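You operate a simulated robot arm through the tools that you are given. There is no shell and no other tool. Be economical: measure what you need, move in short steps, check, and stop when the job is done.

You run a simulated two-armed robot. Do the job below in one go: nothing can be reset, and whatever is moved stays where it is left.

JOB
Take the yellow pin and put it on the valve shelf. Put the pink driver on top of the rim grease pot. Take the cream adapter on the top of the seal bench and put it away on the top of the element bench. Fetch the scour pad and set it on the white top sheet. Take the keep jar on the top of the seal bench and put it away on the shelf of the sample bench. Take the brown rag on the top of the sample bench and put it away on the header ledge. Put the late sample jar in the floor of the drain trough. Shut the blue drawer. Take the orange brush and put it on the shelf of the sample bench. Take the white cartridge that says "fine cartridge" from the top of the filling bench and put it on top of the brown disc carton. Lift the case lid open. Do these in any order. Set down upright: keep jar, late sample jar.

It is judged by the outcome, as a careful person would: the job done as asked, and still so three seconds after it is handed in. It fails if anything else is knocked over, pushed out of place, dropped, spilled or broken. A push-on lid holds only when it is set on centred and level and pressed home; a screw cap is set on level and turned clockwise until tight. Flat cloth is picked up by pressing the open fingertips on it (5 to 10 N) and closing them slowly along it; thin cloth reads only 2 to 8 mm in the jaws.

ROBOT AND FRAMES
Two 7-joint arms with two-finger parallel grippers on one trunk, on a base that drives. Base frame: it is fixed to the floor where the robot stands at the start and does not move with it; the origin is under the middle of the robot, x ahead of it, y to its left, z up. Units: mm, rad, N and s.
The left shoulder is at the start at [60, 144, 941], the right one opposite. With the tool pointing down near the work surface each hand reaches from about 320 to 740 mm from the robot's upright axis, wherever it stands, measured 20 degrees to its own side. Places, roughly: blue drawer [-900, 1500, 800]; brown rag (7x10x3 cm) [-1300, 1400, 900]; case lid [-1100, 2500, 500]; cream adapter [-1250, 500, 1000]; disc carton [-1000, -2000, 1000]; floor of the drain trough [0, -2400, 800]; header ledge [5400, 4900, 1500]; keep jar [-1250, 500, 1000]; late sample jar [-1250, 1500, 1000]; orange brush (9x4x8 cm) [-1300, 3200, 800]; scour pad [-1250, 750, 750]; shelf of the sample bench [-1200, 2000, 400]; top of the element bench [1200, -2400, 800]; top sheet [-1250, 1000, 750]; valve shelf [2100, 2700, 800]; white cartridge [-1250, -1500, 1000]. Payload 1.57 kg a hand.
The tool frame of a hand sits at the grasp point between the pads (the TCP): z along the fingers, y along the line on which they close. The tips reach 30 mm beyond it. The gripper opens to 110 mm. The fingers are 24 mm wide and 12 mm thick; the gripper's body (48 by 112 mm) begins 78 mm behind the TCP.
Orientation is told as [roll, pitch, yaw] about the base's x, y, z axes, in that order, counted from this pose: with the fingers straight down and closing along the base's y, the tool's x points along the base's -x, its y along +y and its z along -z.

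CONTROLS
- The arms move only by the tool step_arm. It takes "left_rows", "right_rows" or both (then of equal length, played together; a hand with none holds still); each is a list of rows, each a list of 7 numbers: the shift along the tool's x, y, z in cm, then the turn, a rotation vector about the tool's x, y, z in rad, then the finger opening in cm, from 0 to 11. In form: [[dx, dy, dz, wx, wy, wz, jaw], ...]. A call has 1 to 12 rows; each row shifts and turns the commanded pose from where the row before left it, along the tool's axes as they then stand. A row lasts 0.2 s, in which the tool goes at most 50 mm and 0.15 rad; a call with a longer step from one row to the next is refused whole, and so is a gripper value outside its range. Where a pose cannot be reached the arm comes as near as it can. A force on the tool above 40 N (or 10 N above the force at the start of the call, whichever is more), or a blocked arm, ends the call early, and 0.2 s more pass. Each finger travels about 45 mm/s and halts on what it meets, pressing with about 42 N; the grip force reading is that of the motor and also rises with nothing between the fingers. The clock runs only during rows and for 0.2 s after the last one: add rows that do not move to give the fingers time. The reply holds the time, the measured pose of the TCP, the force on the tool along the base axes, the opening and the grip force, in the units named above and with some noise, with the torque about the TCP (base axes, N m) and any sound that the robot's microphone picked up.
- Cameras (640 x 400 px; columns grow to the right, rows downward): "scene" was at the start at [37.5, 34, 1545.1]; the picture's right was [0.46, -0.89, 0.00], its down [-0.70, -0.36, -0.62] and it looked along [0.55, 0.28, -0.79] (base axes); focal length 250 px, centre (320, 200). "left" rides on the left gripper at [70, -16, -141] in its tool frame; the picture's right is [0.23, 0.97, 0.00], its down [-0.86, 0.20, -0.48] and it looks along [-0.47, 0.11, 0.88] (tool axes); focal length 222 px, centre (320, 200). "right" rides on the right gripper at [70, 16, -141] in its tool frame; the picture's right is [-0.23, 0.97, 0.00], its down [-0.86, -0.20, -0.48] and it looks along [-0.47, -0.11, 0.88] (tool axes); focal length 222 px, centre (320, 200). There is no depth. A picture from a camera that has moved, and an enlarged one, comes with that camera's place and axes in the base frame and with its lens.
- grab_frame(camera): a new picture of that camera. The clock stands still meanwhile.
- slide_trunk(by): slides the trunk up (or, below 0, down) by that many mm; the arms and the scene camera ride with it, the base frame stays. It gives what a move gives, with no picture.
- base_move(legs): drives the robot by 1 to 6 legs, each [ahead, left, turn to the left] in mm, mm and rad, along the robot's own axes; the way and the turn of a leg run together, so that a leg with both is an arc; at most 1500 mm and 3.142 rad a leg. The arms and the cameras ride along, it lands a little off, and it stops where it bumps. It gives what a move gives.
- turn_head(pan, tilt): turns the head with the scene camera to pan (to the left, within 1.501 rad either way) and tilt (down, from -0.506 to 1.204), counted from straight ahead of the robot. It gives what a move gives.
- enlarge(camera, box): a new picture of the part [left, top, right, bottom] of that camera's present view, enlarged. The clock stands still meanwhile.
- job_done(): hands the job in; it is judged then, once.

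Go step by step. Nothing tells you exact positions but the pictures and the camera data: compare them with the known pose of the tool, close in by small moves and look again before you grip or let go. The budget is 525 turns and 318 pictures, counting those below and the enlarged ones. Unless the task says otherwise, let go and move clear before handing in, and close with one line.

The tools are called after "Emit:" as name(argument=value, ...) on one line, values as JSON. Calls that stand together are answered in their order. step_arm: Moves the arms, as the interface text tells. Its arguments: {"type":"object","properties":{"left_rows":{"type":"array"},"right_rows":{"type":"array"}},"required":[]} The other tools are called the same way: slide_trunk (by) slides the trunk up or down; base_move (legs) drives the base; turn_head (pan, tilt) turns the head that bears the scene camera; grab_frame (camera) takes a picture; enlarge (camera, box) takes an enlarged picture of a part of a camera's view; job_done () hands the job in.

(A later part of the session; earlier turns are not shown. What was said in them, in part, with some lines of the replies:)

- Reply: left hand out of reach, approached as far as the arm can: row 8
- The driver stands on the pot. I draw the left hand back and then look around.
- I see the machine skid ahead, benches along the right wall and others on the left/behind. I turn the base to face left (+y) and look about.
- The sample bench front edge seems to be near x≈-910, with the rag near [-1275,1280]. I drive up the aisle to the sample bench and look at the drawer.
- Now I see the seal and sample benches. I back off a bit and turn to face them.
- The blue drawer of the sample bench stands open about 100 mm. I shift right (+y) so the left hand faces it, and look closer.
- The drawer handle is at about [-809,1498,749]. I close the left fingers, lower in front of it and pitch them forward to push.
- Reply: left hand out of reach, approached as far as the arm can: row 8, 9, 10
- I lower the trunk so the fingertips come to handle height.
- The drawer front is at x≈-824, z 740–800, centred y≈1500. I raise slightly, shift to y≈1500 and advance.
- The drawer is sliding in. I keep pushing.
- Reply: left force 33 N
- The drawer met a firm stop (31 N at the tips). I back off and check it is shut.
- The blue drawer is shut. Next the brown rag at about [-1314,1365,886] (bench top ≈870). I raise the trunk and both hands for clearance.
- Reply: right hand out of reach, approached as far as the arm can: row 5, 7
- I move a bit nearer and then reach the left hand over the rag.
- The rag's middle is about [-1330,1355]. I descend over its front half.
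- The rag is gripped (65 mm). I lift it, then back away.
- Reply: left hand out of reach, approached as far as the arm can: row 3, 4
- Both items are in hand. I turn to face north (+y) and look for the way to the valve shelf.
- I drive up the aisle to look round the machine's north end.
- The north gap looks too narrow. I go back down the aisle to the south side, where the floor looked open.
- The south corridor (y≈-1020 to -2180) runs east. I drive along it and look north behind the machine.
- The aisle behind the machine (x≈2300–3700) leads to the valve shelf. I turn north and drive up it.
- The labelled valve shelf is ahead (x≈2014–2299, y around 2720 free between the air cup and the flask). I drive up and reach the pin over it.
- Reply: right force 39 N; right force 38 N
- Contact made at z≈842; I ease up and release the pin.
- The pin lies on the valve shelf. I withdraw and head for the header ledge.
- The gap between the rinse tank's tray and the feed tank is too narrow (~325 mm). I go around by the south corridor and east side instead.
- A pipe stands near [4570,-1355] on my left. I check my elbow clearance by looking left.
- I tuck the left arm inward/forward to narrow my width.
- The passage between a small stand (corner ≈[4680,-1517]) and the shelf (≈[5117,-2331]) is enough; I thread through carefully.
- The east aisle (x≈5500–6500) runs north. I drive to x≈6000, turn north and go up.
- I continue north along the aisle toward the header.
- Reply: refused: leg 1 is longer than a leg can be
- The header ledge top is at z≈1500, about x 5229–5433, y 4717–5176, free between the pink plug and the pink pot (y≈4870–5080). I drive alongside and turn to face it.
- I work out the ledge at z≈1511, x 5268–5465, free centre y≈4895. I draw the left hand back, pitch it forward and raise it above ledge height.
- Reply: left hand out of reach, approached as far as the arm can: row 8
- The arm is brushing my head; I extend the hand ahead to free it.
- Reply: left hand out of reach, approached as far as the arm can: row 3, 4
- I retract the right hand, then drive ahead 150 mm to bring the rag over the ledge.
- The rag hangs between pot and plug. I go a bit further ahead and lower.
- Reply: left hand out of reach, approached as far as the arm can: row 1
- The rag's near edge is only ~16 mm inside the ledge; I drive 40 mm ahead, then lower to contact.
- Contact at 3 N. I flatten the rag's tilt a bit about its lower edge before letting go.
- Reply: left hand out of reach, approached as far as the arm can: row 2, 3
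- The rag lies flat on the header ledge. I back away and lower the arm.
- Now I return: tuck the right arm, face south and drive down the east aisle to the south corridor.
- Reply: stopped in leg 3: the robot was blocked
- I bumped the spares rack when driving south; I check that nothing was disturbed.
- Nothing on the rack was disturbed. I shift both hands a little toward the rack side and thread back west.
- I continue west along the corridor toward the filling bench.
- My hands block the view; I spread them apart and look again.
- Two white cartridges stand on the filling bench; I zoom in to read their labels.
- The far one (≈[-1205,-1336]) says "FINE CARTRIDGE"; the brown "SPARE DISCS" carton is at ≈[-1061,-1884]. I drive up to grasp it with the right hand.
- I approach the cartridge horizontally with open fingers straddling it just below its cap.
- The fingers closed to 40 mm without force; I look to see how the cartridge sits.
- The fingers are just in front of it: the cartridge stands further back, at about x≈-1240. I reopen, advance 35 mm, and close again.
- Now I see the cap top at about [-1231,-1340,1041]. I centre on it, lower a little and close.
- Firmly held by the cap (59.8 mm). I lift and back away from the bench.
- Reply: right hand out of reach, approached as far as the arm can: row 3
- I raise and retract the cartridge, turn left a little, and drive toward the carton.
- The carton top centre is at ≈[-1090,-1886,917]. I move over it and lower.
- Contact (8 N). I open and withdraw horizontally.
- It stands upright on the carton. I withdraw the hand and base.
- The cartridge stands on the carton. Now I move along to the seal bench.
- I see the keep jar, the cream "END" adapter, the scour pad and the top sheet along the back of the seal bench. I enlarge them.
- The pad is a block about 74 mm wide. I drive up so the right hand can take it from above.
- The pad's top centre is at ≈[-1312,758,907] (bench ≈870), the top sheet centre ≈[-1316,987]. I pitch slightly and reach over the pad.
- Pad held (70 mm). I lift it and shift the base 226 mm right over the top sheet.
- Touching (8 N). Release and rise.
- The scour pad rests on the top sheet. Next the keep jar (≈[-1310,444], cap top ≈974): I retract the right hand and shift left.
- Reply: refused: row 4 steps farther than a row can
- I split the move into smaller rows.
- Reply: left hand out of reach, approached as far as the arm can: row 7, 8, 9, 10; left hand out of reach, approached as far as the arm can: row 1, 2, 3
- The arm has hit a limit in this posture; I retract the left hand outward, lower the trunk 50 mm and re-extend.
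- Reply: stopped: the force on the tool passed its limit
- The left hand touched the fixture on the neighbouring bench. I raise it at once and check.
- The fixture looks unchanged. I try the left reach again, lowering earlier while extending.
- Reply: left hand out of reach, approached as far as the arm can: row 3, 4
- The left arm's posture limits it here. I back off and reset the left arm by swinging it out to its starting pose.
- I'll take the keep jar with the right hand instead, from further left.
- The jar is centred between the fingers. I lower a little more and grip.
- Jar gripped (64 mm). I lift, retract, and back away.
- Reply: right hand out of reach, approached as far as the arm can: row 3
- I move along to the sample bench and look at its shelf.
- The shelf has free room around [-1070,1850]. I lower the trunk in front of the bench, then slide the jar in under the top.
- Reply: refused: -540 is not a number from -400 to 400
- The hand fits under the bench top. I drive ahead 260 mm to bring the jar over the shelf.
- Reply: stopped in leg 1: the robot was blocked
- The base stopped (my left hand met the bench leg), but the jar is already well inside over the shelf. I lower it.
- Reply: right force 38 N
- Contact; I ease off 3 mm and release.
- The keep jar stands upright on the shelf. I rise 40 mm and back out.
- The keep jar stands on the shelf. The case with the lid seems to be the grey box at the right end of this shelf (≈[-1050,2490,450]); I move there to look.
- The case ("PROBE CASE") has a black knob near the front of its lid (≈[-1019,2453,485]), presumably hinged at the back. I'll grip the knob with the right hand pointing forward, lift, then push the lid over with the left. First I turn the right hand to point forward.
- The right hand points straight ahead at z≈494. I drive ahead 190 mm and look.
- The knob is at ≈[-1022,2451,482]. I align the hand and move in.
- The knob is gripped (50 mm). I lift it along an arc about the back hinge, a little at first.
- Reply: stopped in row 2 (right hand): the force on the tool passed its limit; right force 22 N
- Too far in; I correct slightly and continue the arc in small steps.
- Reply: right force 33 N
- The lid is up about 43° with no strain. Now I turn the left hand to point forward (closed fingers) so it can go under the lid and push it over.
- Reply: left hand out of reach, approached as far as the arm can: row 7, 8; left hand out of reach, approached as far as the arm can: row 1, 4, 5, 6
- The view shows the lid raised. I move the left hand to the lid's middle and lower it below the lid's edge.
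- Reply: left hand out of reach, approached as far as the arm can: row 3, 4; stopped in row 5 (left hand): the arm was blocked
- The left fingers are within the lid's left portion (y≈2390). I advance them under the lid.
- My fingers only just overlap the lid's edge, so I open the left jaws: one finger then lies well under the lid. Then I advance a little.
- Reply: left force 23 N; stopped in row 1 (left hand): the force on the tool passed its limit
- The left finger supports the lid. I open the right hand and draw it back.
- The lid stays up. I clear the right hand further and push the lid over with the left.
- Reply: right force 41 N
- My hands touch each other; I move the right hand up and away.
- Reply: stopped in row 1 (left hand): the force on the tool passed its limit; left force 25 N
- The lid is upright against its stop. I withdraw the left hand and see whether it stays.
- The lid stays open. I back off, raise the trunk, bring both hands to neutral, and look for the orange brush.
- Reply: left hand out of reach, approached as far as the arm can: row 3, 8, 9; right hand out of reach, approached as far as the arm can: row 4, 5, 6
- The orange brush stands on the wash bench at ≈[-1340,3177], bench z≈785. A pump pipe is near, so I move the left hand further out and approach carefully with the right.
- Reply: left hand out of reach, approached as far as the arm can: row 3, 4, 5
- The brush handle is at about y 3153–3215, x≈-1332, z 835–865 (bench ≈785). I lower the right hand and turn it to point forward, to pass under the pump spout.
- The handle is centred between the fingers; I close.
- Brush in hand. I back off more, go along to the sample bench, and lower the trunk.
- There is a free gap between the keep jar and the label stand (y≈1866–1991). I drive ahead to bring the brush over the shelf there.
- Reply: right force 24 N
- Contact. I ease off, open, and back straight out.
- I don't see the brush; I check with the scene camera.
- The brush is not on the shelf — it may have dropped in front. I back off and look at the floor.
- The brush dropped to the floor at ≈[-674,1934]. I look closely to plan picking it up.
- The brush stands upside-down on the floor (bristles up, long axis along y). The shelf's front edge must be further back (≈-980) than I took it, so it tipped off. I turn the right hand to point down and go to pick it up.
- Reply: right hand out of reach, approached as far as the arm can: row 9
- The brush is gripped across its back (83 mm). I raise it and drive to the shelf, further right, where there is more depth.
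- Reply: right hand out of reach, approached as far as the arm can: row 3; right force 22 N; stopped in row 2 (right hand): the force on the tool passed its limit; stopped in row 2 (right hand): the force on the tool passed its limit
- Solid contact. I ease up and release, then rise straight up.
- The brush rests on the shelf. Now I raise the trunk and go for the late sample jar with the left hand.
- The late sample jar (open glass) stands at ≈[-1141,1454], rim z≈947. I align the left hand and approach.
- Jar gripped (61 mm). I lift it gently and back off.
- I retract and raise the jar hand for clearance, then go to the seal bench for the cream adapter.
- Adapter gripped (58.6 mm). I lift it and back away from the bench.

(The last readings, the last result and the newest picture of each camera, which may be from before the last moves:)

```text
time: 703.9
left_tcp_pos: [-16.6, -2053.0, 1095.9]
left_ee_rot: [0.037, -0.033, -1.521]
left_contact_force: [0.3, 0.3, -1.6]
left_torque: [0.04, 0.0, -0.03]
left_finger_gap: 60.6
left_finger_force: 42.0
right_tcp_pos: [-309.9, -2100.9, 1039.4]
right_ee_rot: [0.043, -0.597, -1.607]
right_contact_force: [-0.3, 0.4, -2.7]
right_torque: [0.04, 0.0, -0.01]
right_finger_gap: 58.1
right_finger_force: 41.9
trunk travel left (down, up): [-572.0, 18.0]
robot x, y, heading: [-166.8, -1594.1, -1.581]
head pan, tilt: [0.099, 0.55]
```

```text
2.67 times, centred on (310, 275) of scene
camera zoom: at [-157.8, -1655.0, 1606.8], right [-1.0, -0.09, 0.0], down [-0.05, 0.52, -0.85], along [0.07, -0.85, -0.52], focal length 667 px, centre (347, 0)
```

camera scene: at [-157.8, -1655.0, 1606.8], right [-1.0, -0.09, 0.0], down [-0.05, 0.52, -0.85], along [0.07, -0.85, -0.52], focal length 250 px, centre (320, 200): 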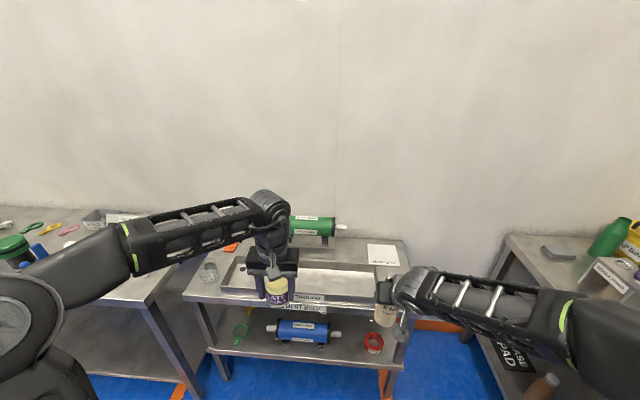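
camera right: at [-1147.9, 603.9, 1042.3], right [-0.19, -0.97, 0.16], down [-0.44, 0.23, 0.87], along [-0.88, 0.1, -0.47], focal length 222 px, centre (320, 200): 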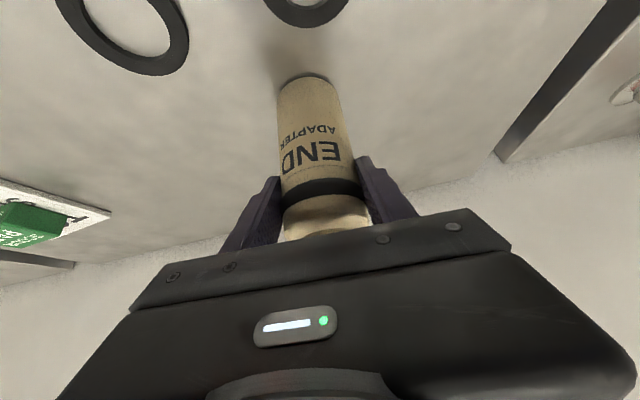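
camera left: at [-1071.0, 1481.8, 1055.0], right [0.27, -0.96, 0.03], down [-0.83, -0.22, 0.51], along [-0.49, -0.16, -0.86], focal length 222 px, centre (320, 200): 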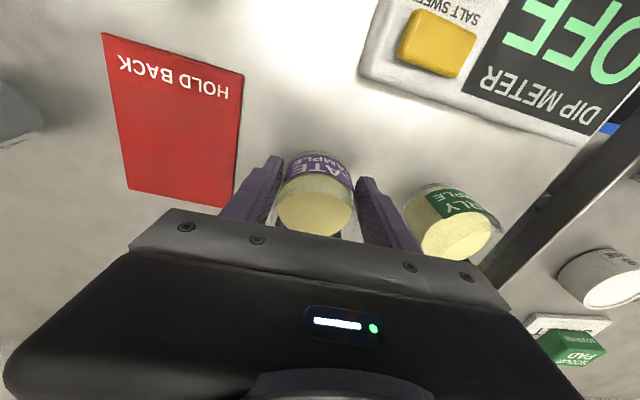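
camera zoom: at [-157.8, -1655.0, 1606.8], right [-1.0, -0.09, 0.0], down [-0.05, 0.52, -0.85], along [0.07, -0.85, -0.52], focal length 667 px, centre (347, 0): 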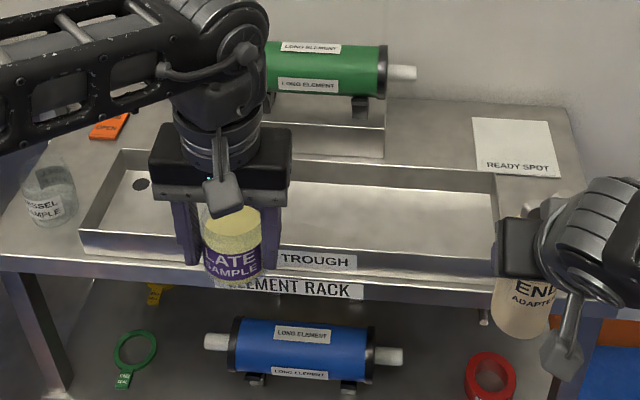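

This is the element rack with the drain trough (x≈-308…260, y≈-2255…-2407); the element bench is the next one east. I drive up to set the jar on the trough floor.

Emit:
base_move(legs=[[265, 0, 0.01]])

Emit:
grab_frame(camera="left")

Emit:
enlarge(camera="scene", box=[160, 200, 440, 375])

```text
time: 705.8
left_tcp_pos: [-15.9, -2320.7, 1096.1]
left_ee_rot: [0.037, -0.032, -1.513]
left_contact_force: [0.3, 0.3, -2.2]
left_torque: [0.04, 0.01, -0.02]
left_finger_gap: 60.8
left_finger_force: 41.9
right_tcp_pos: [-308.1, -2372.4, 1038.3]
right_ee_rot: [0.041, -0.597, -1.602]
right_contact_force: [0.0, -0.7, -3.0]
right_torque: [0.04, 0.01, 0.05]
right_finger_gap: 58.1
right_finger_force: 42.5
trunk travel left (down, up): [-572.0, 18.0]
robot x, y, heading: [-168.4, -1863.4, -1.577]
head pan, tilt: [0.099, 0.55]
```

```text
54 pictures are left
camera left: at [-40.5, -2249.0, 1234.8], right [0.96, 0.28, 0.03], down [0.23, -0.83, 0.51], along [0.17, -0.48, -0.86], focal length 222 px, centre (320, 200)
```

left: 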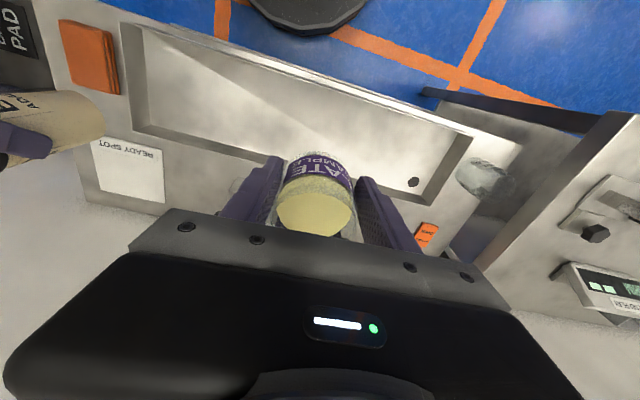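

```text
2.29 times, centred on (300, 288) of scene
camera zoom: at [-159.5, -1925.8, 1606.7], right [-1.0, -0.1, 0.0], down [-0.05, 0.52, -0.85], along [0.08, -0.85, -0.52], focal length 572 px, centre (366, 0)
```

zoom: 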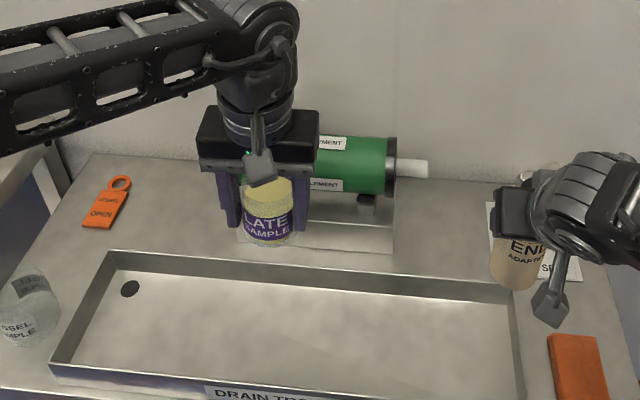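

The jar is above the trough. I lower it with the arm.

Emit:
step_arm(left_rows=[[-0.4, 0, 3.5, 0, 0, 0, 4.5], [-0.3, 0, 3.5, 0, 0, 0, 4.5], [0, 0, 3.5, 0, 0, 0, 4.5], [0, 0, 3.5, 0, 0, 0, 4.5], [0, 0, 3, 0, 0, 0, 4.5], [0, 0, 0, 0, 0, 0, 4.5]])

Emit:
grab_frame(camera="left")

Emit:
enlarge(camera="scene", box=[160, 200, 440, 375])

```text
time: 707.2
left_tcp_pos: [-7.7, -2334.1, 925.7]
left_ee_rot: [0.036, -0.033, -1.514]
left_contact_force: [0.4, 0.6, -1.3]
left_torque: [0.0, 0.0, 0.0]
left_finger_gap: 60.9
left_finger_force: 42.2
right_tcp_pos: [-308.6, -2369.6, 1038.7]
right_ee_rot: [0.042, -0.597, -1.601]
right_contact_force: [0.1, 0.6, -2.2]
right_torque: [0.01, -0.03, 0.01]
right_finger_gap: 58.5
right_finger_force: 41.4
trunk travel left (down, up): [-572.0, 18.0]
robot x, y, heading: [-167.0, -1866.3, -1.577]
head pan, tilt: [0.099, 0.55]
```

```text
52 pictures are left
camera left: at [-33.6, -2260.6, 1064.2], right [0.96, 0.28, 0.03], down [0.23, -0.83, 0.51], along [0.17, -0.49, -0.86], focal length 222 px, centre (320, 200)
```

left: 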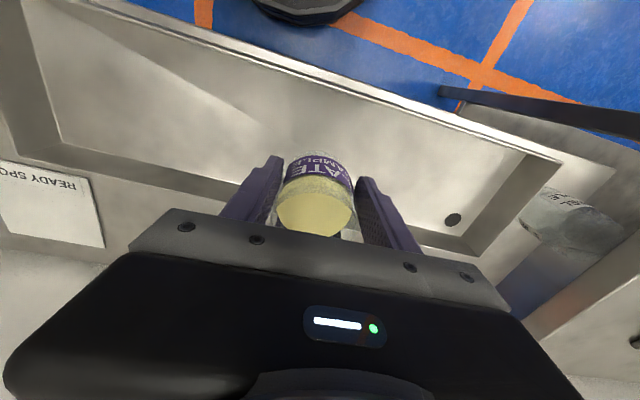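

```text
2.29 times, centred on (300, 288) of scene
camera zoom: at [-159.6, -1924.1, 1606.8], right [-1.0, -0.1, 0.0], down [-0.05, 0.52, -0.85], along [0.08, -0.85, -0.52], focal length 572 px, centre (366, 0)
```

zoom: 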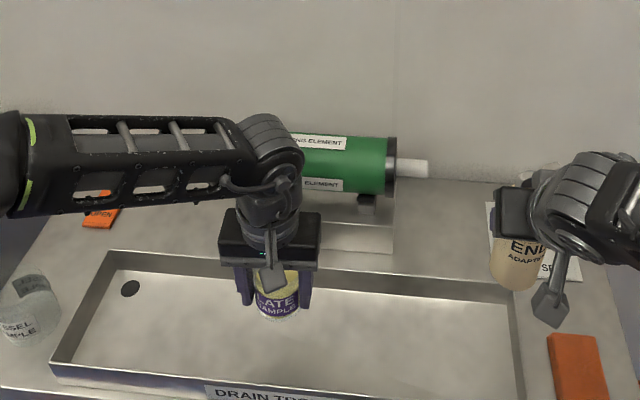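

Emit:
step_arm(left_rows=[[0.15, 0, 2, 0, 0, 0, 4.5], [0.1, 0, 1.5, 0, 0, 0, 4.5], [0, 0, 0, 0, 0, 0, 4.5]])

Emit:
step_arm(left_rows=[[0, 0, 0.6, 0, 0, 0, 4.5], [0, 0, 0, 0, 0, 0, 4.5]])

Emit:
grab_frame(camera="left")

```text
time: 708.0
left_tcp_pos: [-7.1, -2331.7, 890.3]
left_ee_rot: [0.036, -0.033, -1.513]
left_contact_force: [0.7, 0.1, -1.8]
left_torque: [0.02, -0.02, 0.03]
left_finger_gap: 60.8
left_finger_force: 42.2
right_tcp_pos: [-308.3, -2370.2, 1038.2]
right_ee_rot: [0.041, -0.597, -1.603]
right_contact_force: [0.5, 0.1, -2.4]
right_torque: [0.03, -0.01, -0.01]
right_finger_gap: 58.3
right_finger_force: 42.3
trunk travel left (down, up): [-572.0, 18.0]
robot x, y, heading: [-166.8, -1864.3, -1.577]
head pan, tilt: [0.099, 0.55]
```

```text
time: 708.6
left_tcp_pos: [-7.1, -2332.0, 884.8]
left_ee_rot: [0.037, -0.035, -1.514]
left_contact_force: [0.1, 0.3, -1.9]
left_torque: [0.02, 0.01, -0.03]
left_finger_gap: 60.7
left_finger_force: 41.9
right_tcp_pos: [-307.7, -2370.0, 1039.6]
right_ee_rot: [0.04, -0.597, -1.603]
right_contact_force: [-0.1, 0.1, -2.5]
right_torque: [0.02, 0.02, 0.0]
right_finger_gap: 58.4
right_finger_force: 41.8
trunk travel left (down, up): [-572.0, 18.0]
robot x, y, heading: [-164.3, -1863.8, -1.577]
head pan, tilt: [0.099, 0.55]
```

```text
50 pictures are left
camera left: at [-32.1, -2259.1, 1023.3], right [0.96, 0.28, 0.03], down [0.23, -0.83, 0.51], along [0.17, -0.49, -0.86], focal length 222 px, centre (320, 200)
```

left: 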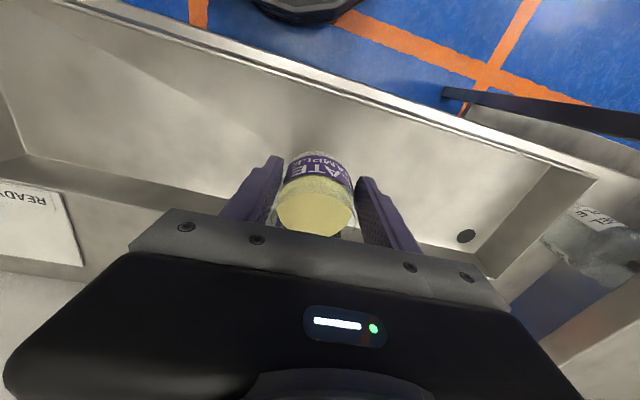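

Emit:
step_arm(left_rows=[[0, 0, 0.6, 0, 0, 0, 4.5], [0, 0, 0.5, 0, 0, 0, 4.5], [0, 0, 0, 0, 0, 0, 4.5]])

```text
time: 709.4
left_tcp_pos: [-5.6, -2331.4, 873.7]
left_ee_rot: [0.036, -0.034, -1.513]
left_contact_force: [0.3, -0.8, -2.3]
left_torque: [0.03, 0.0, -0.02]
left_finger_gap: 60.8
left_finger_force: 41.8
right_tcp_pos: [-308.1, -2369.6, 1039.5]
right_ee_rot: [0.042, -0.599, -1.6]
right_contact_force: [-0.3, -1.0, -2.6]
right_torque: [-0.02, 0.0, 0.01]
right_finger_gap: 58.3
right_finger_force: 42.3
trunk travel left (down, up): [-572.0, 18.0]
robot x, y, heading: [-167.5, -1867.3, -1.577]
head pan, tilt: [0.099, 0.55]
```

Emit:
step_arm(left_rows=[[0, 0, 0.5, 0, 0, 0, 4.5], [0, 0, 0.4, 0, 0, 0, 4.5], [0, 0, 0, 0, 0, 0, 4.5]])

```text
time: 710.2
left_tcp_pos: [-6.7, -2333.5, 865.1]
left_ee_rot: [0.036, -0.034, -1.514]
left_contact_force: [0.4, 0.0, -2.0]
left_torque: [0.01, -0.03, -0.01]
left_finger_gap: 60.4
left_finger_force: 42.0
right_tcp_pos: [-308.9, -2370.9, 1037.9]
right_ee_rot: [0.043, -0.598, -1.602]
right_contact_force: [-0.4, -0.4, -1.3]
right_torque: [0.07, 0.02, 0.01]
right_finger_gap: 58.1
right_finger_force: 42.5
trunk travel left (down, up): [-572.0, 18.0]
robot x, y, heading: [-172.0, -1861.6, -1.574]
head pan, tilt: [0.099, 0.55]
```

Emit:
step_arm(left_rows=[[0, 0, 0.5, 0, 0, 0, 4.5], [0, 0, 0.4, 0, 0, 0, 4.5], [0, 0, 0, 0, 0, 0, 4.5]])

Emit:
enlarge(camera="scene", box=[220, 270, 360, 375])

```text
time: 711.0
left_tcp_pos: [-5.7, -2332.3, 856.0]
left_ee_rot: [0.037, -0.034, -1.513]
left_contact_force: [0.1, -0.7, -1.4]
left_torque: [-0.01, -0.01, 0.02]
left_finger_gap: 60.7
left_finger_force: 41.7
right_tcp_pos: [-309.5, -2370.4, 1037.9]
right_ee_rot: [0.042, -0.597, -1.603]
right_contact_force: [-0.2, -0.1, -2.2]
right_torque: [0.04, 0.02, -0.01]
right_finger_gap: 58.0
right_finger_force: 41.9
trunk travel left (down, up): [-572.0, 18.0]
robot x, y, heading: [-170.0, -1864.4, -1.575]
head pan, tilt: [0.099, 0.55]
```

```text
3.81 times, centred on (290, 322) of scene
camera zoom: at [-159.4, -1924.4, 1606.8], right [-1.0, -0.1, 0.0], down [-0.05, 0.52, -0.85], along [0.08, -0.85, -0.52], focal length 953 px, centre (434, -267)
```

zoom: 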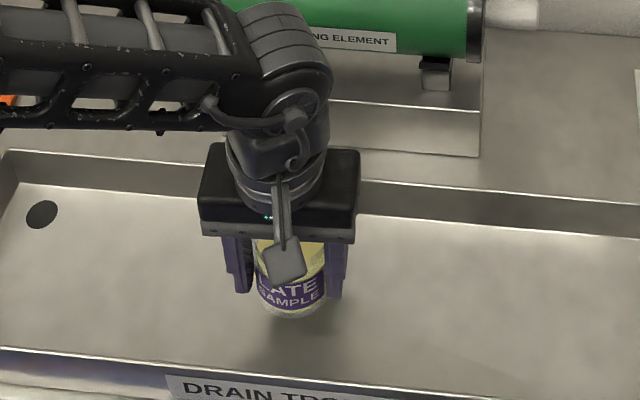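

Emit:
step_arm(left_rows=[[0, 0, 0.4, 0, 0, 0, 4.5], [0, 0, 0.4, 0, 0, 0, 4.5], [0, 0, 0, 0, 0, 0, 4.5]])

```text
time: 711.8
left_tcp_pos: [-5.5, -2332.6, 847.2]
left_ee_rot: [0.033, -0.033, -1.513]
left_contact_force: [-0.2, -0.1, -1.7]
left_torque: [0.04, -0.02, 0.01]
left_finger_gap: 60.8
left_finger_force: 42.0
right_tcp_pos: [-309.0, -2370.1, 1038.4]
right_ee_rot: [0.043, -0.598, -1.603]
right_contact_force: [-0.8, 0.7, -2.8]
right_torque: [0.03, 0.04, 0.0]
right_finger_gap: 58.2
right_finger_force: 41.9
trunk travel left (down, up): [-572.0, 18.0]
robot x, y, heading: [-168.0, -1864.7, -1.57]
head pan, tilt: [0.099, 0.55]
```

Emit:
step_arm(left_rows=[[0, 0, 0.4, 0, 0, 0, 4.5], [0, 0, 0.4, 0, 0, 0, 4.5], [0, 0, 0, 0, 0, 0, 4.5]])

```text
time: 712.6
left_tcp_pos: [-4.9, -2333.6, 840.5]
left_ee_rot: [0.037, -0.033, -1.513]
left_contact_force: [-0.8, 0.1, -1.2]
left_torque: [0.03, 0.05, 0.0]
left_finger_gap: 60.6
left_finger_force: 42.0
right_tcp_pos: [-309.5, -2370.7, 1039.3]
right_ee_rot: [0.042, -0.597, -1.603]
right_contact_force: [-0.5, -0.2, -3.4]
right_torque: [0.02, 0.01, -0.04]
right_finger_gap: 58.2
right_finger_force: 42.6
trunk travel left (down, up): [-572.0, 18.0]
robot x, y, heading: [-169.9, -1862.3, -1.57]
head pan, tilt: [0.099, 0.55]
```

Emit:
step_arm(left_rows=[[0, 0, 0.4, 0, 0, 0, 4.5], [0, 0, 0.4, 0, 0, 0, 4.5], [0, 0, 0, 0, 0, 0, 4.5]])

Emit:
enlarge(camera="scene", box=[220, 270, 360, 375])

```text
time: 713.4
left_tcp_pos: [-3.8, -2332.6, 832.1]
left_ee_rot: [0.038, -0.032, -1.513]
left_contact_force: [-0.6, -0.1, -1.4]
left_torque: [0.01, -0.01, -0.02]
left_finger_gap: 60.8
left_finger_force: 42.3
right_tcp_pos: [-309.4, -2371.1, 1038.6]
right_ee_rot: [0.042, -0.596, -1.6]
right_contact_force: [-0.4, -0.1, -2.8]
right_torque: [0.05, -0.02, -0.01]
right_finger_gap: 58.3
right_finger_force: 41.9
trunk travel left (down, up): [-572.0, 18.0]
robot x, y, heading: [-172.6, -1862.1, -1.573]
head pan, tilt: [0.099, 0.55]
```

```text
3.81 times, centred on (290, 322) of scene
camera zoom: at [-159.4, -1924.4, 1606.8], right [-1.0, -0.1, 0.0], down [-0.05, 0.52, -0.85], along [0.08, -0.85, -0.52], focal length 953 px, centre (434, -267)
```

zoom: 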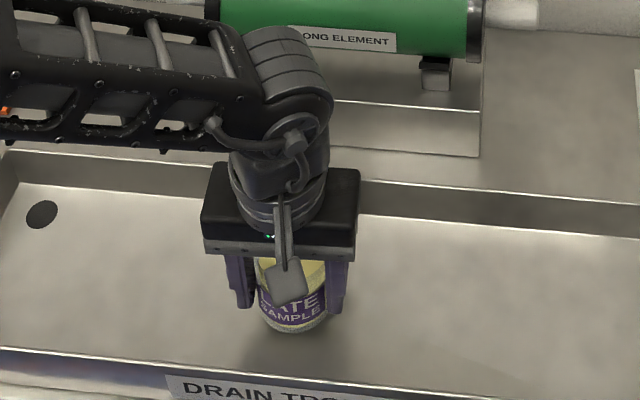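

Emit:
step_arm(left_rows=[[0, 0, 0.4, 0, 0, 0, 4.5], [0, 0, 0.4, 0, 0, 0, 4.5], [0, 0, 0, 0, 0, 0, 4.5]])

```text
time: 714.2
left_tcp_pos: [-5.1, -2333.9, 824.9]
left_ee_rot: [0.036, -0.033, -1.512]
left_contact_force: [0.0, -0.5, -2.3]
left_torque: [0.03, -0.01, 0.01]
left_finger_gap: 60.8
left_finger_force: 41.8
right_tcp_pos: [-308.0, -2370.6, 1037.9]
right_ee_rot: [0.041, -0.597, -1.604]
right_contact_force: [0.4, 0.4, -2.1]
right_torque: [0.01, 0.0, -0.02]
right_finger_gap: 58.0
right_finger_force: 42.0
trunk travel left (down, up): [-572.0, 18.0]
robot x, y, heading: [-169.0, -1865.5, -1.574]
head pan, tilt: [0.099, 0.55]
```

Emit:
step_arm(left_rows=[[0, 0, 0.4, 0, 0, 0, 4.5], [0, 0, 0.4, 0, 0, 0, 4.5], [0, 0, 0, 0, 0, 0, 4.5]])

```text
time: 715.0
left_tcp_pos: [-4.2, -2333.5, 820.0]
left_ee_rot: [0.035, -0.04, -1.514]
left_contact_force: [5.7, 1.5, 36.2]
left_torque: [-0.54, 0.83, 0.01]
left_finger_gap: 60.8
left_finger_force: 42.0
right_tcp_pos: [-308.9, -2368.8, 1040.2]
right_ee_rot: [0.042, -0.599, -1.601]
right_contact_force: [-0.7, -0.5, -2.5]
right_torque: [0.04, 0.01, -0.01]
right_finger_gap: 58.3
right_finger_force: 42.6
trunk travel left (down, up): [-572.0, 18.0]
robot x, y, heading: [-171.5, -1861.3, -1.575]
head pan, tilt: [0.099, 0.55]
```

Contact at z≈822. I ease up 3 mm and release slowly.

Emit:
step_arm(left_rows=[[0, 0, -0.3, 0, 0, 0, 4.5], [0, 0, 0, 0, 0, 0, 6.3], [0, 0, 0, 0, 0, 0, 7], [0, 0, 0, 0, 0, 0, 8.2], [0, 0, 0, 0, 0, 0, 8.6], [0, 0, 0, 0, 0, 0, 8.6]])

Emit:
grab_frame(camera="left")

```text
time: 716.4
left_tcp_pos: [-3.9, -2333.9, 818.9]
left_ee_rot: [0.036, -0.033, -1.514]
left_contact_force: [0.4, 0.6, -0.4]
left_torque: [0.04, -0.02, -0.02]
left_finger_gap: 86.0
left_finger_force: 0.1
right_tcp_pos: [-309.6, -2370.6, 1039.4]
right_ee_rot: [0.041, -0.597, -1.602]
right_contact_force: [-0.7, 0.2, -2.1]
right_torque: [0.02, 0.04, 0.0]
right_finger_gap: 58.3
right_finger_force: 41.7
trunk travel left (down, up): [-572.0, 18.0]
robot x, y, heading: [-172.7, -1865.0, -1.573]
head pan, tilt: [0.099, 0.55]
```

```text
47 pictures are left
camera left: at [-30.1, -2260.8, 958.5], right [0.96, 0.28, 0.03], down [0.23, -0.83, 0.51], along [0.17, -0.49, -0.86], focal length 222 px, centre (320, 200)
```

left: 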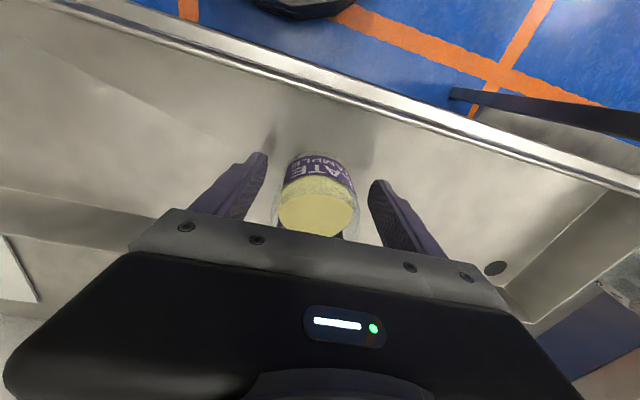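

Released upright. I raise the left hand straight up and check.

Emit:
step_arm(left_rows=[[0, 0, -2, 0, 0, 0, 8.6], [0, 0, -4, 0, 0, 0, 8.6], [0, 0, -4, 0, 0, 0, 8.6], [0, 0, -4, 0, 0, 0, 8.6], [0, 0, -4, 0, 0, 0, 8.6], [0, 0, -4, 0, 0, 0, 6], [0, 0, -3, 0, 0, 0, 4], [0, 0, 0, 0, 0, 0, 4]])

Emit:
enlarge(camera="scene", box=[160, 200, 440, 375])

```text
time: 718.2
left_tcp_pos: [-14.3, -2326.2, 1072.3]
left_ee_rot: [0.036, -0.033, -1.514]
left_contact_force: [-0.1, 0.2, -0.1]
left_torque: [0.01, -0.01, -0.01]
left_finger_gap: 40.0
left_finger_force: 0.1
right_tcp_pos: [-308.8, -2372.3, 1039.5]
right_ee_rot: [0.041, -0.596, -1.604]
right_contact_force: [-0.1, -0.1, -2.7]
right_torque: [0.05, -0.03, 0.01]
right_finger_gap: 57.7
right_finger_force: 42.0
trunk travel left (down, up): [-572.0, 18.0]
robot x, y, heading: [-169.1, -1864.4, -1.577]
head pan, tilt: [0.099, 0.55]
```

```text
2.29 times, centred on (300, 288) of scene
camera zoom: at [-159.4, -1924.5, 1606.8], right [-1.0, -0.1, 0.0], down [-0.05, 0.52, -0.85], along [0.08, -0.85, -0.52], focal length 572 px, centre (366, 0)
```

zoom: 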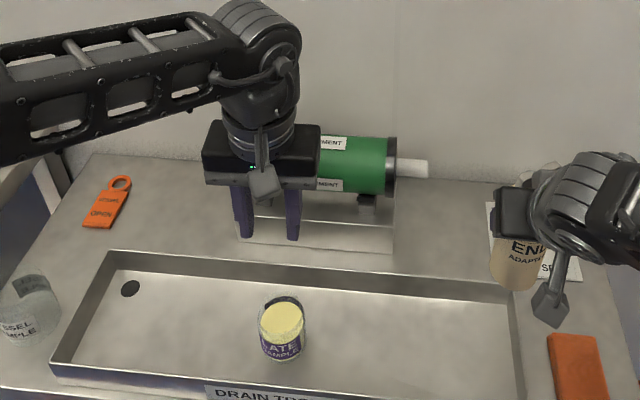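

The late sample jar stands in the trough. Now the adapter: I back off and move east to the element bench.

Emit:
base_move(legs=[[-270, 0, 0.005], [0, 1450, 0]])

Emit:
turn_head(pan=0.0, tilt=0.55)

Emit:
grab_frame(camera="scene")

```text
time: 726.8
left_tcp_pos: [1414.0, -2053.2, 1071.0]
left_ee_rot: [0.035, -0.034, -1.505]
left_contact_force: [0.7, -0.1, 0.4]
left_torque: [0.0, 0.0, 0.02]
left_finger_gap: 40.2
left_finger_force: 0.0
right_tcp_pos: [1121.1, -2100.5, 1039.3]
right_ee_rot: [0.042, -0.598, -1.593]
right_contact_force: [0.4, 0.3, -2.9]
right_torque: [0.05, 0.03, -0.01]
right_finger_gap: 57.7
right_finger_force: 42.2
trunk travel left (down, up): [-572.0, 18.0]
robot x, y, heading: [1254.1, -1590.7, -1.57]
head pan, tilt: [0.099, 0.55]
```

```text
time: 727.5
left_tcp_pos: [1413.2, -2052.5, 1071.2]
left_ee_rot: [0.037, -0.032, -1.506]
left_contact_force: [0.0, -0.1, 0.4]
left_torque: [0.02, -0.02, 0.01]
left_finger_gap: 39.8
left_finger_force: 0.1
right_tcp_pos: [1119.4, -2099.1, 1039.2]
right_ee_rot: [0.043, -0.598, -1.596]
right_contact_force: [0.5, -0.3, -1.7]
right_torque: [0.02, 0.0, 0.03]
right_finger_gap: 57.8
right_finger_force: 41.9
trunk travel left (down, up): [-572.0, 18.0]
robot x, y, heading: [1257.5, -1590.1, -1.569]
head pan, tilt: [0.0, 0.55]
```

```text
45 pictures are left
camera scene: at [1256.7, -1652.2, 1606.8], right [-1.0, 0.0, 0.0], down [0.0, 0.52, -0.85], along [0.0, -0.85, -0.52], focal length 250 px, centre (320, 200)
```

scene: 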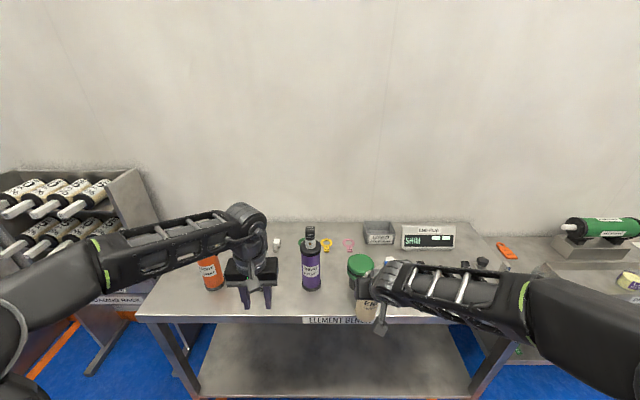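

Emit:
enlarge(camera="scene", box=[140, 190, 540, 350])

Emit:
grab_frame(camera="right")

```text
1.60 times, centred on (340, 270) of scene
camera zoom: at [1256.7, -1652.2, 1606.8], right [-1.0, 0.0, 0.0], down [0.0, 0.52, -0.85], along [0.0, -0.85, -0.52], focal length 400 px, centre (288, 88)
```

zoom: 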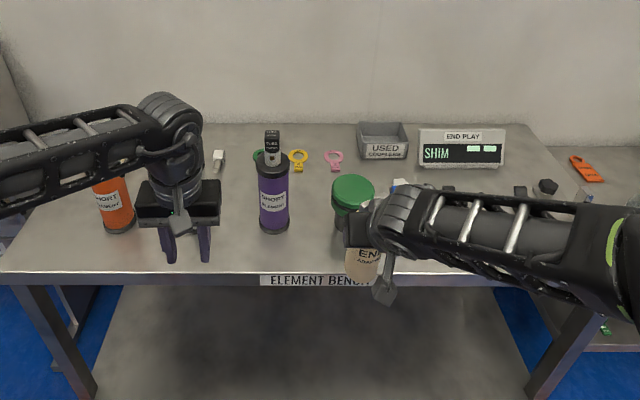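

```text
43 pictures are left
camera right: at [1133.7, -1962.7, 1116.3], right [0.97, -0.19, 0.16], down [-0.23, -0.44, 0.87], along [-0.09, -0.88, -0.47], focal length 222 px, centre (320, 200)
```

right: 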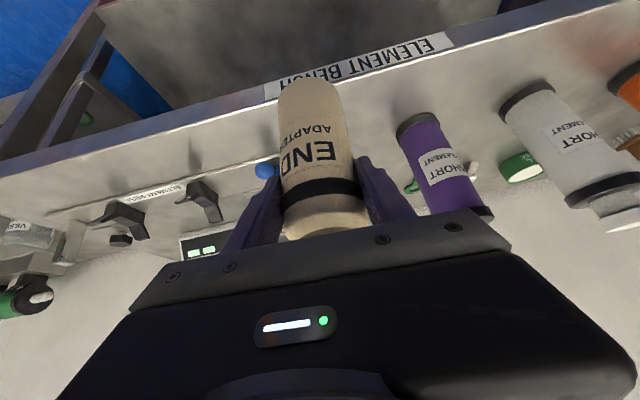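

The element bench has a clear gap between the purple and the white short elements (x≈1396). I shift east, pulling the left hand back, to line the adapter up with it.

Emit:
step_arm(left_rows=[[2, -2, -1, 0, 0, 0, 3], [2, -2, -1, 0, 0, 0, 3], [2, -2, -1, 0, 0, 0, 3], [0, -2, 0, 0, 0, 0, 3], [0, 0, 0, 0, 0, 0, 3]])

Emit:
base_move(legs=[[0, 277, 0]])

Emit:
turn_head(pan=-0.1, tilt=0.6)

Emit:
grab_frame(camera="scene")

Emit:
grab_frame(camera="right")

```text
time: 728.7
left_tcp_pos: [1329.8, -1998.4, 1096.9]
left_ee_rot: [0.037, -0.032, -1.505]
left_contact_force: [0.7, 0.4, -0.1]
left_torque: [0.0, 0.0, 0.02]
left_finger_gap: 30.0
left_finger_force: 0.1
right_tcp_pos: [1120.5, -2097.9, 1037.6]
right_ee_rot: [0.041, -0.597, -1.593]
right_contact_force: [-0.5, -0.5, -3.1]
right_torque: [0.05, 0.02, 0.05]
right_finger_gap: 57.6
right_finger_force: 42.0
trunk travel left (down, up): [-572.0, 18.0]
robot x, y, heading: [1253.0, -1588.9, -1.567]
head pan, tilt: [0.0, 0.55]
```

```text
time: 730.6
left_tcp_pos: [1610.7, -1995.6, 1096.7]
left_ee_rot: [0.034, -0.033, -1.504]
left_contact_force: [0.6, -0.4, -0.6]
left_torque: [-0.02, 0.03, 0.01]
left_finger_gap: 30.2
left_finger_force: 0.1
right_tcp_pos: [1399.8, -2097.9, 1039.0]
right_ee_rot: [0.04, -0.596, -1.594]
right_contact_force: [-0.6, 0.3, -2.3]
right_torque: [0.02, 0.03, -0.03]
right_finger_gap: 57.4
right_finger_force: 42.1
trunk travel left (down, up): [-572.0, 18.0]
robot x, y, heading: [1532.2, -1588.8, -1.565]
head pan, tilt: [0.0, 0.55]
```

```text
time: 731.3
left_tcp_pos: [1608.8, -1996.9, 1096.0]
left_ee_rot: [0.038, -0.034, -1.505]
left_contact_force: [0.6, 0.4, -0.2]
left_torque: [0.02, 0.03, 0.04]
left_finger_gap: 30.1
left_finger_force: 0.0
right_tcp_pos: [1400.4, -2097.4, 1038.9]
right_ee_rot: [0.042, -0.597, -1.594]
right_contact_force: [0.8, -0.4, -3.5]
right_torque: [0.02, -0.04, 0.01]
right_finger_gap: 57.6
right_finger_force: 42.3
trunk travel left (down, up): [-572.0, 18.0]
robot x, y, heading: [1531.7, -1591.4, -1.569]
head pan, tilt: [-0.099, 0.6]
```

```text
42 pictures are left
camera scene: at [1526.5, -1649.1, 1602.3], right [-1.0, 0.09, 0.0], down [0.05, 0.56, -0.83], along [-0.08, -0.82, -0.56], focal length 250 px, centre (320, 200)
```

scene: 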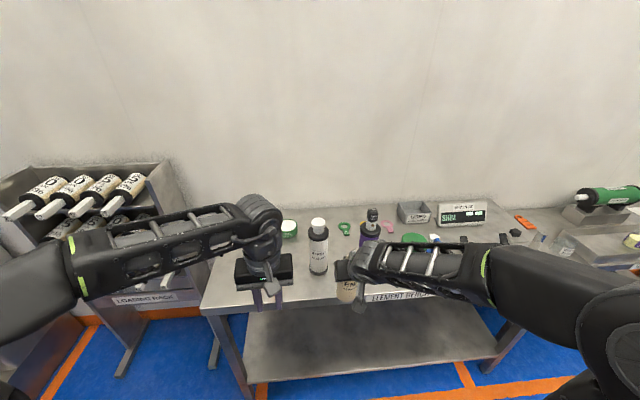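

```text
41 pictures are left
camera right: at [1412.5, -1961.5, 1116.3], right [0.97, -0.19, 0.16], down [-0.23, -0.44, 0.87], along [-0.09, -0.88, -0.47], focal length 222 px, centre (320, 200)
```

right: 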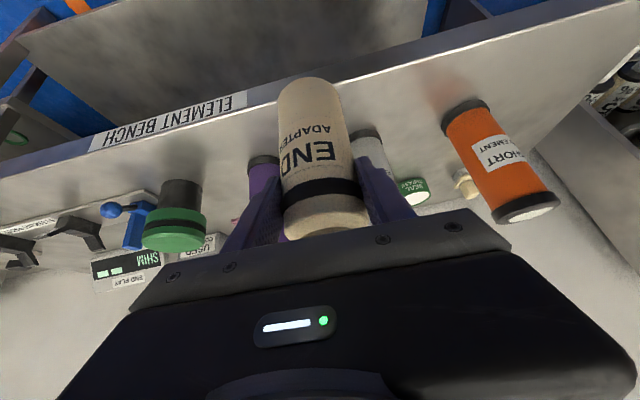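

The gap between elements is too tight for the gripper; the bench's open east part (x≈1760) is better. I shift there.

Emit:
base_move(legs=[[0, 355, 0]])

Emit:
turn_head(pan=-0.1, tilt=0.6)

Emit:
grab_frame(camera="scene")

Emit:
grab_frame(camera="right")

```text
time: 733.5
left_tcp_pos: [1956.2, -1993.0, 1097.2]
left_ee_rot: [0.034, -0.035, -1.503]
left_contact_force: [0.0, -0.1, -0.3]
left_torque: [0.0, 0.0, 0.0]
left_finger_gap: 29.8
left_finger_force: 0.0
right_tcp_pos: [1746.6, -2096.9, 1037.8]
right_ee_rot: [0.041, -0.597, -1.591]
right_contact_force: [0.1, 0.2, -2.2]
right_torque: [0.03, 0.03, -0.05]
right_finger_gap: 57.4
right_finger_force: 42.3
trunk travel left (down, up): [-572.0, 18.0]
robot x, y, heading: [1880.1, -1587.9, -1.563]
head pan, tilt: [-0.099, 0.6]
```

```text
time: 734.1
left_tcp_pos: [1955.0, -1994.6, 1097.6]
left_ee_rot: [0.036, -0.032, -1.501]
left_contact_force: [0.3, 0.1, -0.4]
left_torque: [0.0, 0.0, 0.03]
left_finger_gap: 29.8
left_finger_force: 0.1
right_tcp_pos: [1745.7, -2096.3, 1038.3]
right_ee_rot: [0.042, -0.597, -1.594]
right_contact_force: [0.2, 0.0, -3.1]
right_torque: [0.03, 0.0, 0.02]
right_finger_gap: 57.3
right_finger_force: 41.7
trunk travel left (down, up): [-572.0, 18.0]
robot x, y, heading: [1879.8, -1591.5, -1.566]
head pan, tilt: [-0.099, 0.6]
```

```text
40 pictures are left
camera scene: at [1872.7, -1647.2, 1602.3], right [-1.0, 0.09, 0.0], down [0.05, 0.56, -0.82], along [-0.08, -0.82, -0.57], focal length 250 px, centre (320, 200)
```

scene: 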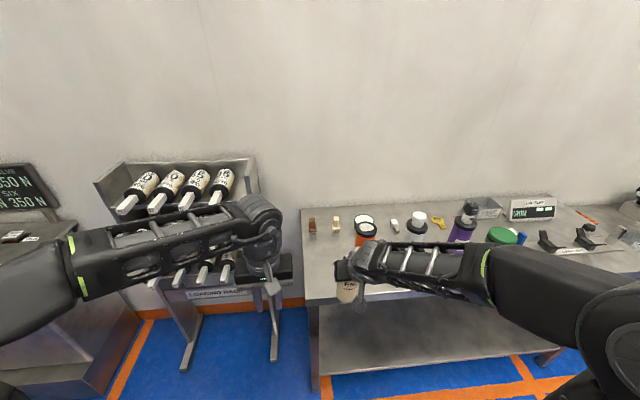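

```text
39 pictures are left
camera right: at [1759.1, -1959.7, 1116.3], right [0.97, -0.19, 0.16], down [-0.23, -0.44, 0.87], along [-0.09, -0.88, -0.47], focal length 222 px, centre (320, 200)
```

right: 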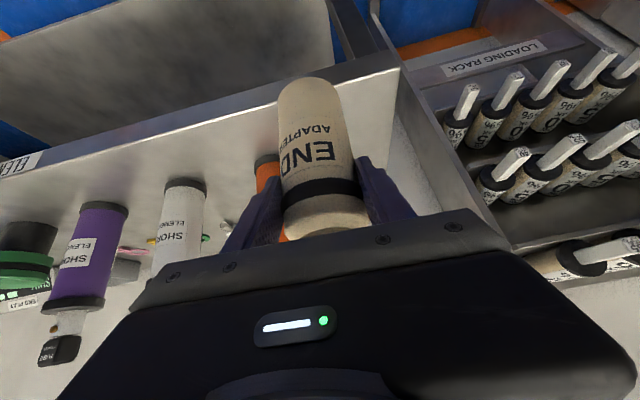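

Emit:
base_move(legs=[[95, 22, 0]])

Emit:
step_arm(right_rows=[[-1.4, 0, 1.0, 0, 0, 0, 4.5], [-1.4, 0, 1.0, 0, 0, 0, 4.5], [-1.4, 0, 1.0, 0, 0, 0, 4.5], [0, 0, 0, 0, 0, 0, 4.5]])

Emit:
grab_frame(camera="right")

Emit:
enlarge(camera="scene", box=[240, 200, 440, 325])

```text
time: 735.3
left_tcp_pos: [1978.4, -2088.7, 1095.1]
left_ee_rot: [0.037, -0.03, -1.501]
left_contact_force: [0.5, -0.7, -0.3]
left_torque: [0.04, 0.0, 0.02]
left_finger_gap: 30.0
left_finger_force: 0.0
right_tcp_pos: [1769.8, -2192.5, 1037.8]
right_ee_rot: [0.042, -0.595, -1.592]
right_contact_force: [0.6, -0.8, -2.4]
right_torque: [0.06, 0.01, 0.01]
right_finger_gap: 57.3
right_finger_force: 41.9
trunk travel left (down, up): [-572.0, 18.0]
robot x, y, heading: [1901.8, -1681.4, -1.56]
head pan, tilt: [-0.099, 0.6]
```

```text
time: 736.3
left_tcp_pos: [1977.0, -2087.8, 1097.1]
left_ee_rot: [0.037, -0.033, -1.5]
left_contact_force: [-0.3, -0.1, -0.2]
left_torque: [-0.04, 0.04, -0.03]
left_finger_gap: 30.0
left_finger_force: 0.0
right_tcp_pos: [1768.7, -2241.0, 1037.4]
right_ee_rot: [0.041, -0.598, -1.592]
right_contact_force: [0.5, 0.6, -3.0]
right_torque: [0.01, 0.04, -0.01]
right_finger_gap: 57.1
right_finger_force: 41.8
trunk travel left (down, up): [-572.0, 18.0]
robot x, y, heading: [1904.0, -1684.8, -1.564]
head pan, tilt: [-0.099, 0.6]
```

```text
38 pictures are left
camera right: at [1781.8, -2105.5, 1114.8], right [0.97, -0.19, 0.16], down [-0.23, -0.44, 0.87], along [-0.09, -0.88, -0.47], focal length 222 px, centre (320, 200)
```

right: 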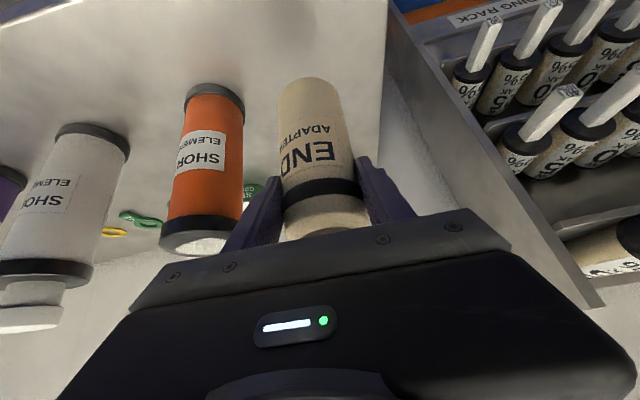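

```text
3.20 times, centred on (340, 262) of scene
camera zoom: at [1894.8, -1740.9, 1602.3], right [-1.0, 0.09, 0.0], down [0.05, 0.56, -0.83], along [-0.08, -0.82, -0.56], focal length 800 px, centre (256, 0)
```

zoom: 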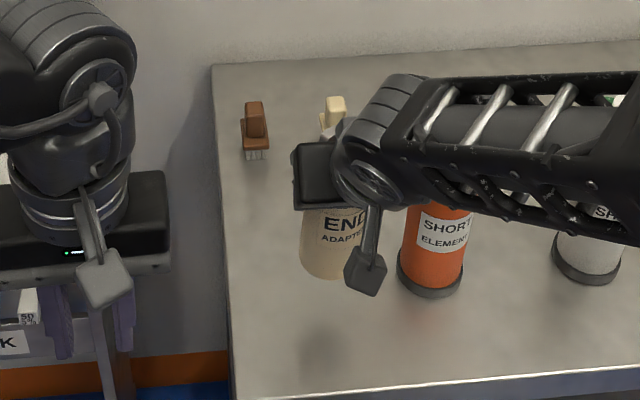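

Emit:
step_arm(right_rows=[[0.9, 0, 1.35, 0, 0, 0, 4.5], [0.9, 0, 1.35, 0, 0, 0, 4.5], [0.9, 0, 1.35, 0, 0, 0, 4.5], [0.9, 0, 1.35, 0, 0, 0, 4.5], [0, 0, 0, 0, 0, 0, 4.5]])

Emit:
enlarge(camera="scene", box=[280, 230, 400, 320])

```text
time: 737.5
left_tcp_pos: [1977.1, -2087.8, 1096.2]
left_ee_rot: [0.037, -0.035, -1.499]
left_contact_force: [-0.8, -0.6, -0.2]
left_torque: [-0.02, -0.01, -0.01]
left_finger_gap: 29.9
left_finger_force: 0.1
right_tcp_pos: [1770.8, -2242.5, 972.3]
right_ee_rot: [0.042, -0.598, -1.59]
right_contact_force: [0.3, 0.5, -2.3]
right_torque: [0.01, 0.05, 0.01]
right_finger_gap: 57.3
right_finger_force: 42.4
trunk travel left (down, up): [-572.0, 18.0]
robot x, y, heading: [1904.0, -1682.9, -1.565]
head pan, tilt: [-0.099, 0.6]
```

```text
4.44 times, centred on (340, 275) of scene
camera zoom: at [1894.7, -1741.3, 1602.3], right [-1.0, 0.09, 0.0], down [0.05, 0.56, -0.82], along [-0.08, -0.82, -0.57], focal length 1112 px, centre (231, -133)
```

zoom: 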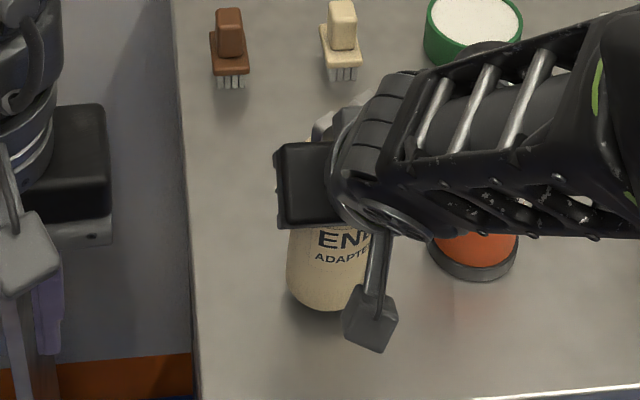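

Emit:
step_arm(right_rows=[[0.5, 0, 0.75, 0, 0, 0, 4.5], [0, 0, 0, 0, 0, 0, 4.5]])

```text
time: 738.1
left_tcp_pos: [1978.9, -2087.5, 1096.2]
left_ee_rot: [0.037, -0.032, -1.501]
left_contact_force: [0.1, 0.6, -0.1]
left_torque: [0.04, 0.0, -0.03]
left_finger_gap: 29.9
left_finger_force: 0.0
right_tcp_pos: [1771.6, -2241.7, 963.4]
right_ee_rot: [0.041, -0.598, -1.593]
right_contact_force: [0.6, 0.7, -2.3]
right_torque: [0.01, 0.0, 0.01]
right_finger_gap: 57.1
right_finger_force: 41.6
trunk travel left (down, up): [-572.0, 18.0]
robot x, y, heading: [1906.6, -1682.6, -1.57]
head pan, tilt: [-0.099, 0.6]
```

Emit:
step_arm(right_rows=[[0.25, 0, 0.4, 0, 0, 0, 4.5], [0, 0, 0, 0, 0, 0, 4.5]])

```text
time: 738.7
left_tcp_pos: [1976.8, -2088.7, 1096.6]
left_ee_rot: [0.036, -0.033, -1.501]
left_contact_force: [0.3, -0.1, 0.3]
left_torque: [0.0, 0.02, 0.03]
left_finger_gap: 29.9
left_finger_force: 0.1
right_tcp_pos: [1770.8, -2241.7, 958.9]
right_ee_rot: [0.041, -0.597, -1.593]
right_contact_force: [-0.6, 0.7, -2.3]
right_torque: [0.02, -0.02, 0.01]
right_finger_gap: 57.2
right_finger_force: 42.3
trunk travel left (down, up): [-572.0, 18.0]
robot x, y, heading: [1906.4, -1681.6, -1.564]
head pan, tilt: [-0.099, 0.6]
```

Emit:
step_arm(right_rows=[[0.25, 0, 0.4, 0, 0, 0, 4.5], [0, 0, 0, 0, 0, 0, 4.5]])

```text
time: 739.3
left_tcp_pos: [1978.7, -2087.9, 1097.6]
left_ee_rot: [0.037, -0.036, -1.502]
left_contact_force: [0.6, 1.0, -0.4]
left_torque: [-0.02, -0.02, -0.01]
left_finger_gap: 29.9
left_finger_force: 0.1
right_tcp_pos: [1772.3, -2243.9, 955.6]
right_ee_rot: [0.045, -0.6, -1.593]
right_contact_force: [-3.6, 0.4, 16.2]
right_torque: [-0.25, 0.8, -0.08]
right_finger_gap: 57.3
right_finger_force: 41.8
trunk travel left (down, up): [-572.0, 18.0]
robot x, y, heading: [1903.5, -1681.2, -1.57]
head pan, tilt: [-0.099, 0.6]
```

Contact. I release and withdraw along the tool axis.

Emit:
step_arm(right_rows=[[0, 0, 0, 0, 0, 0, 6.2], [0, 0, 0, 0, 0, 0, 7.5], [0, 0, 0, 0, 0, 0, 9], [0, 0, 0, 0, 0, 0, 9.5], [0, 0, 0, 0, 0, 0, 9.5], [0, 0, -2, 0, 0, 0, 9.5], [0, 0, -4, 0, 0, 0, 9.5], [0, 0, -4, 0, 0, 0, 9.5], [0, 0, -3, 0, 0, 0, 9.5], [0, 0, 0, 0, 0, 0, 9.5]])

Emit:
grab_frame(camera="right")

```text
time: 741.5
left_tcp_pos: [1979.2, -2088.5, 1096.2]
left_ee_rot: [0.037, -0.033, -1.502]
left_contact_force: [0.2, -0.9, 0.0]
left_torque: [-0.04, -0.01, 0.02]
left_finger_gap: 29.9
left_finger_force: 0.1
right_tcp_pos: [1767.3, -2169.6, 1059.9]
right_ee_rot: [0.041, -0.597, -1.592]
right_contact_force: [0.2, 0.6, -0.6]
right_torque: [0.01, -0.01, 0.02]
right_finger_gap: 95.2
right_finger_force: 0.0
trunk travel left (down, up): [-572.0, 18.0]
robot x, y, heading: [1905.7, -1680.3, -1.56]
head pan, tilt: [-0.099, 0.6]
```

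```text
35 pictures are left
camera right: at [1779.7, -2032.1, 1138.6], right [0.97, -0.19, 0.16], down [-0.23, -0.44, 0.87], along [-0.09, -0.88, -0.47], focal length 222 px, centre (320, 200)
```

right: 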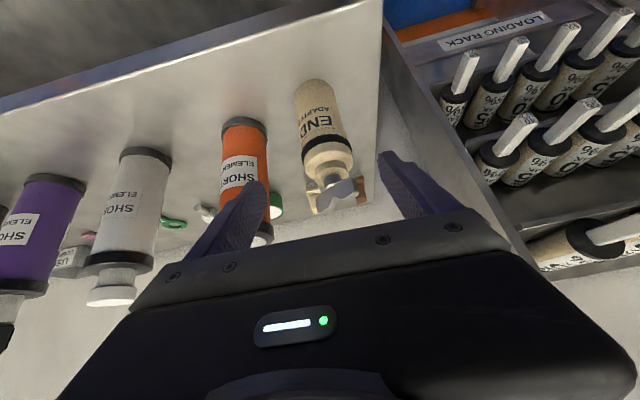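

The adapter stands on the element bench. I back away clear of it and take a last look.

Emit:
base_move(legs=[[-160, 0, 0]])

Emit:
enlarge(camera="scene", box=[240, 190, 480, 330])

```text
time: 742.9
left_tcp_pos: [1976.1, -1924.0, 1096.5]
left_ee_rot: [0.035, -0.037, -1.506]
left_contact_force: [0.0, 0.1, 0.6]
left_torque: [0.0, 0.01, -0.03]
left_finger_gap: 30.3
left_finger_force: 0.0
right_tcp_pos: [1763.4, -2003.8, 1061.7]
right_ee_rot: [0.044, -0.601, -1.595]
right_contact_force: [-0.3, -0.7, -0.5]
right_torque: [-0.02, -0.03, -0.04]
right_finger_gap: 94.8
right_finger_force: 0.0
trunk travel left (down, up): [-572.0, 18.0]
robot x, y, heading: [1903.5, -1521.2, -1.566]
head pan, tilt: [-0.099, 0.6]
```

```text
2.67 times, centred on (360, 260) of scene
camera zoom: at [1893.9, -1576.1, 1602.4], right [-1.0, 0.1, 0.0], down [0.05, 0.56, -0.83], along [-0.08, -0.82, -0.56], focal length 667 px, centre (213, 40)
```

zoom: 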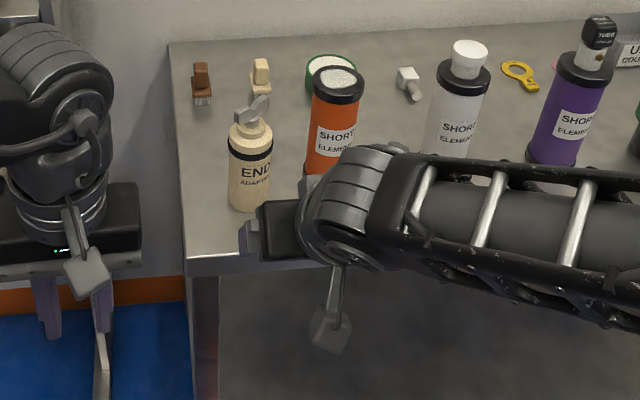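

All eleven tasks appear done and the hands are clear, so I hand the job in.

Emit:
job_done()

```text
The job is handed in.
```

All eleven tasks are done and handed in. The orange brush fell to the floor once on the way; I picked it up and set it on the sample bench shelf upside down, resting on its handle. I also bumped the spares rack, a sample bench leg and a bench fixture, and saw nothing disturbed.
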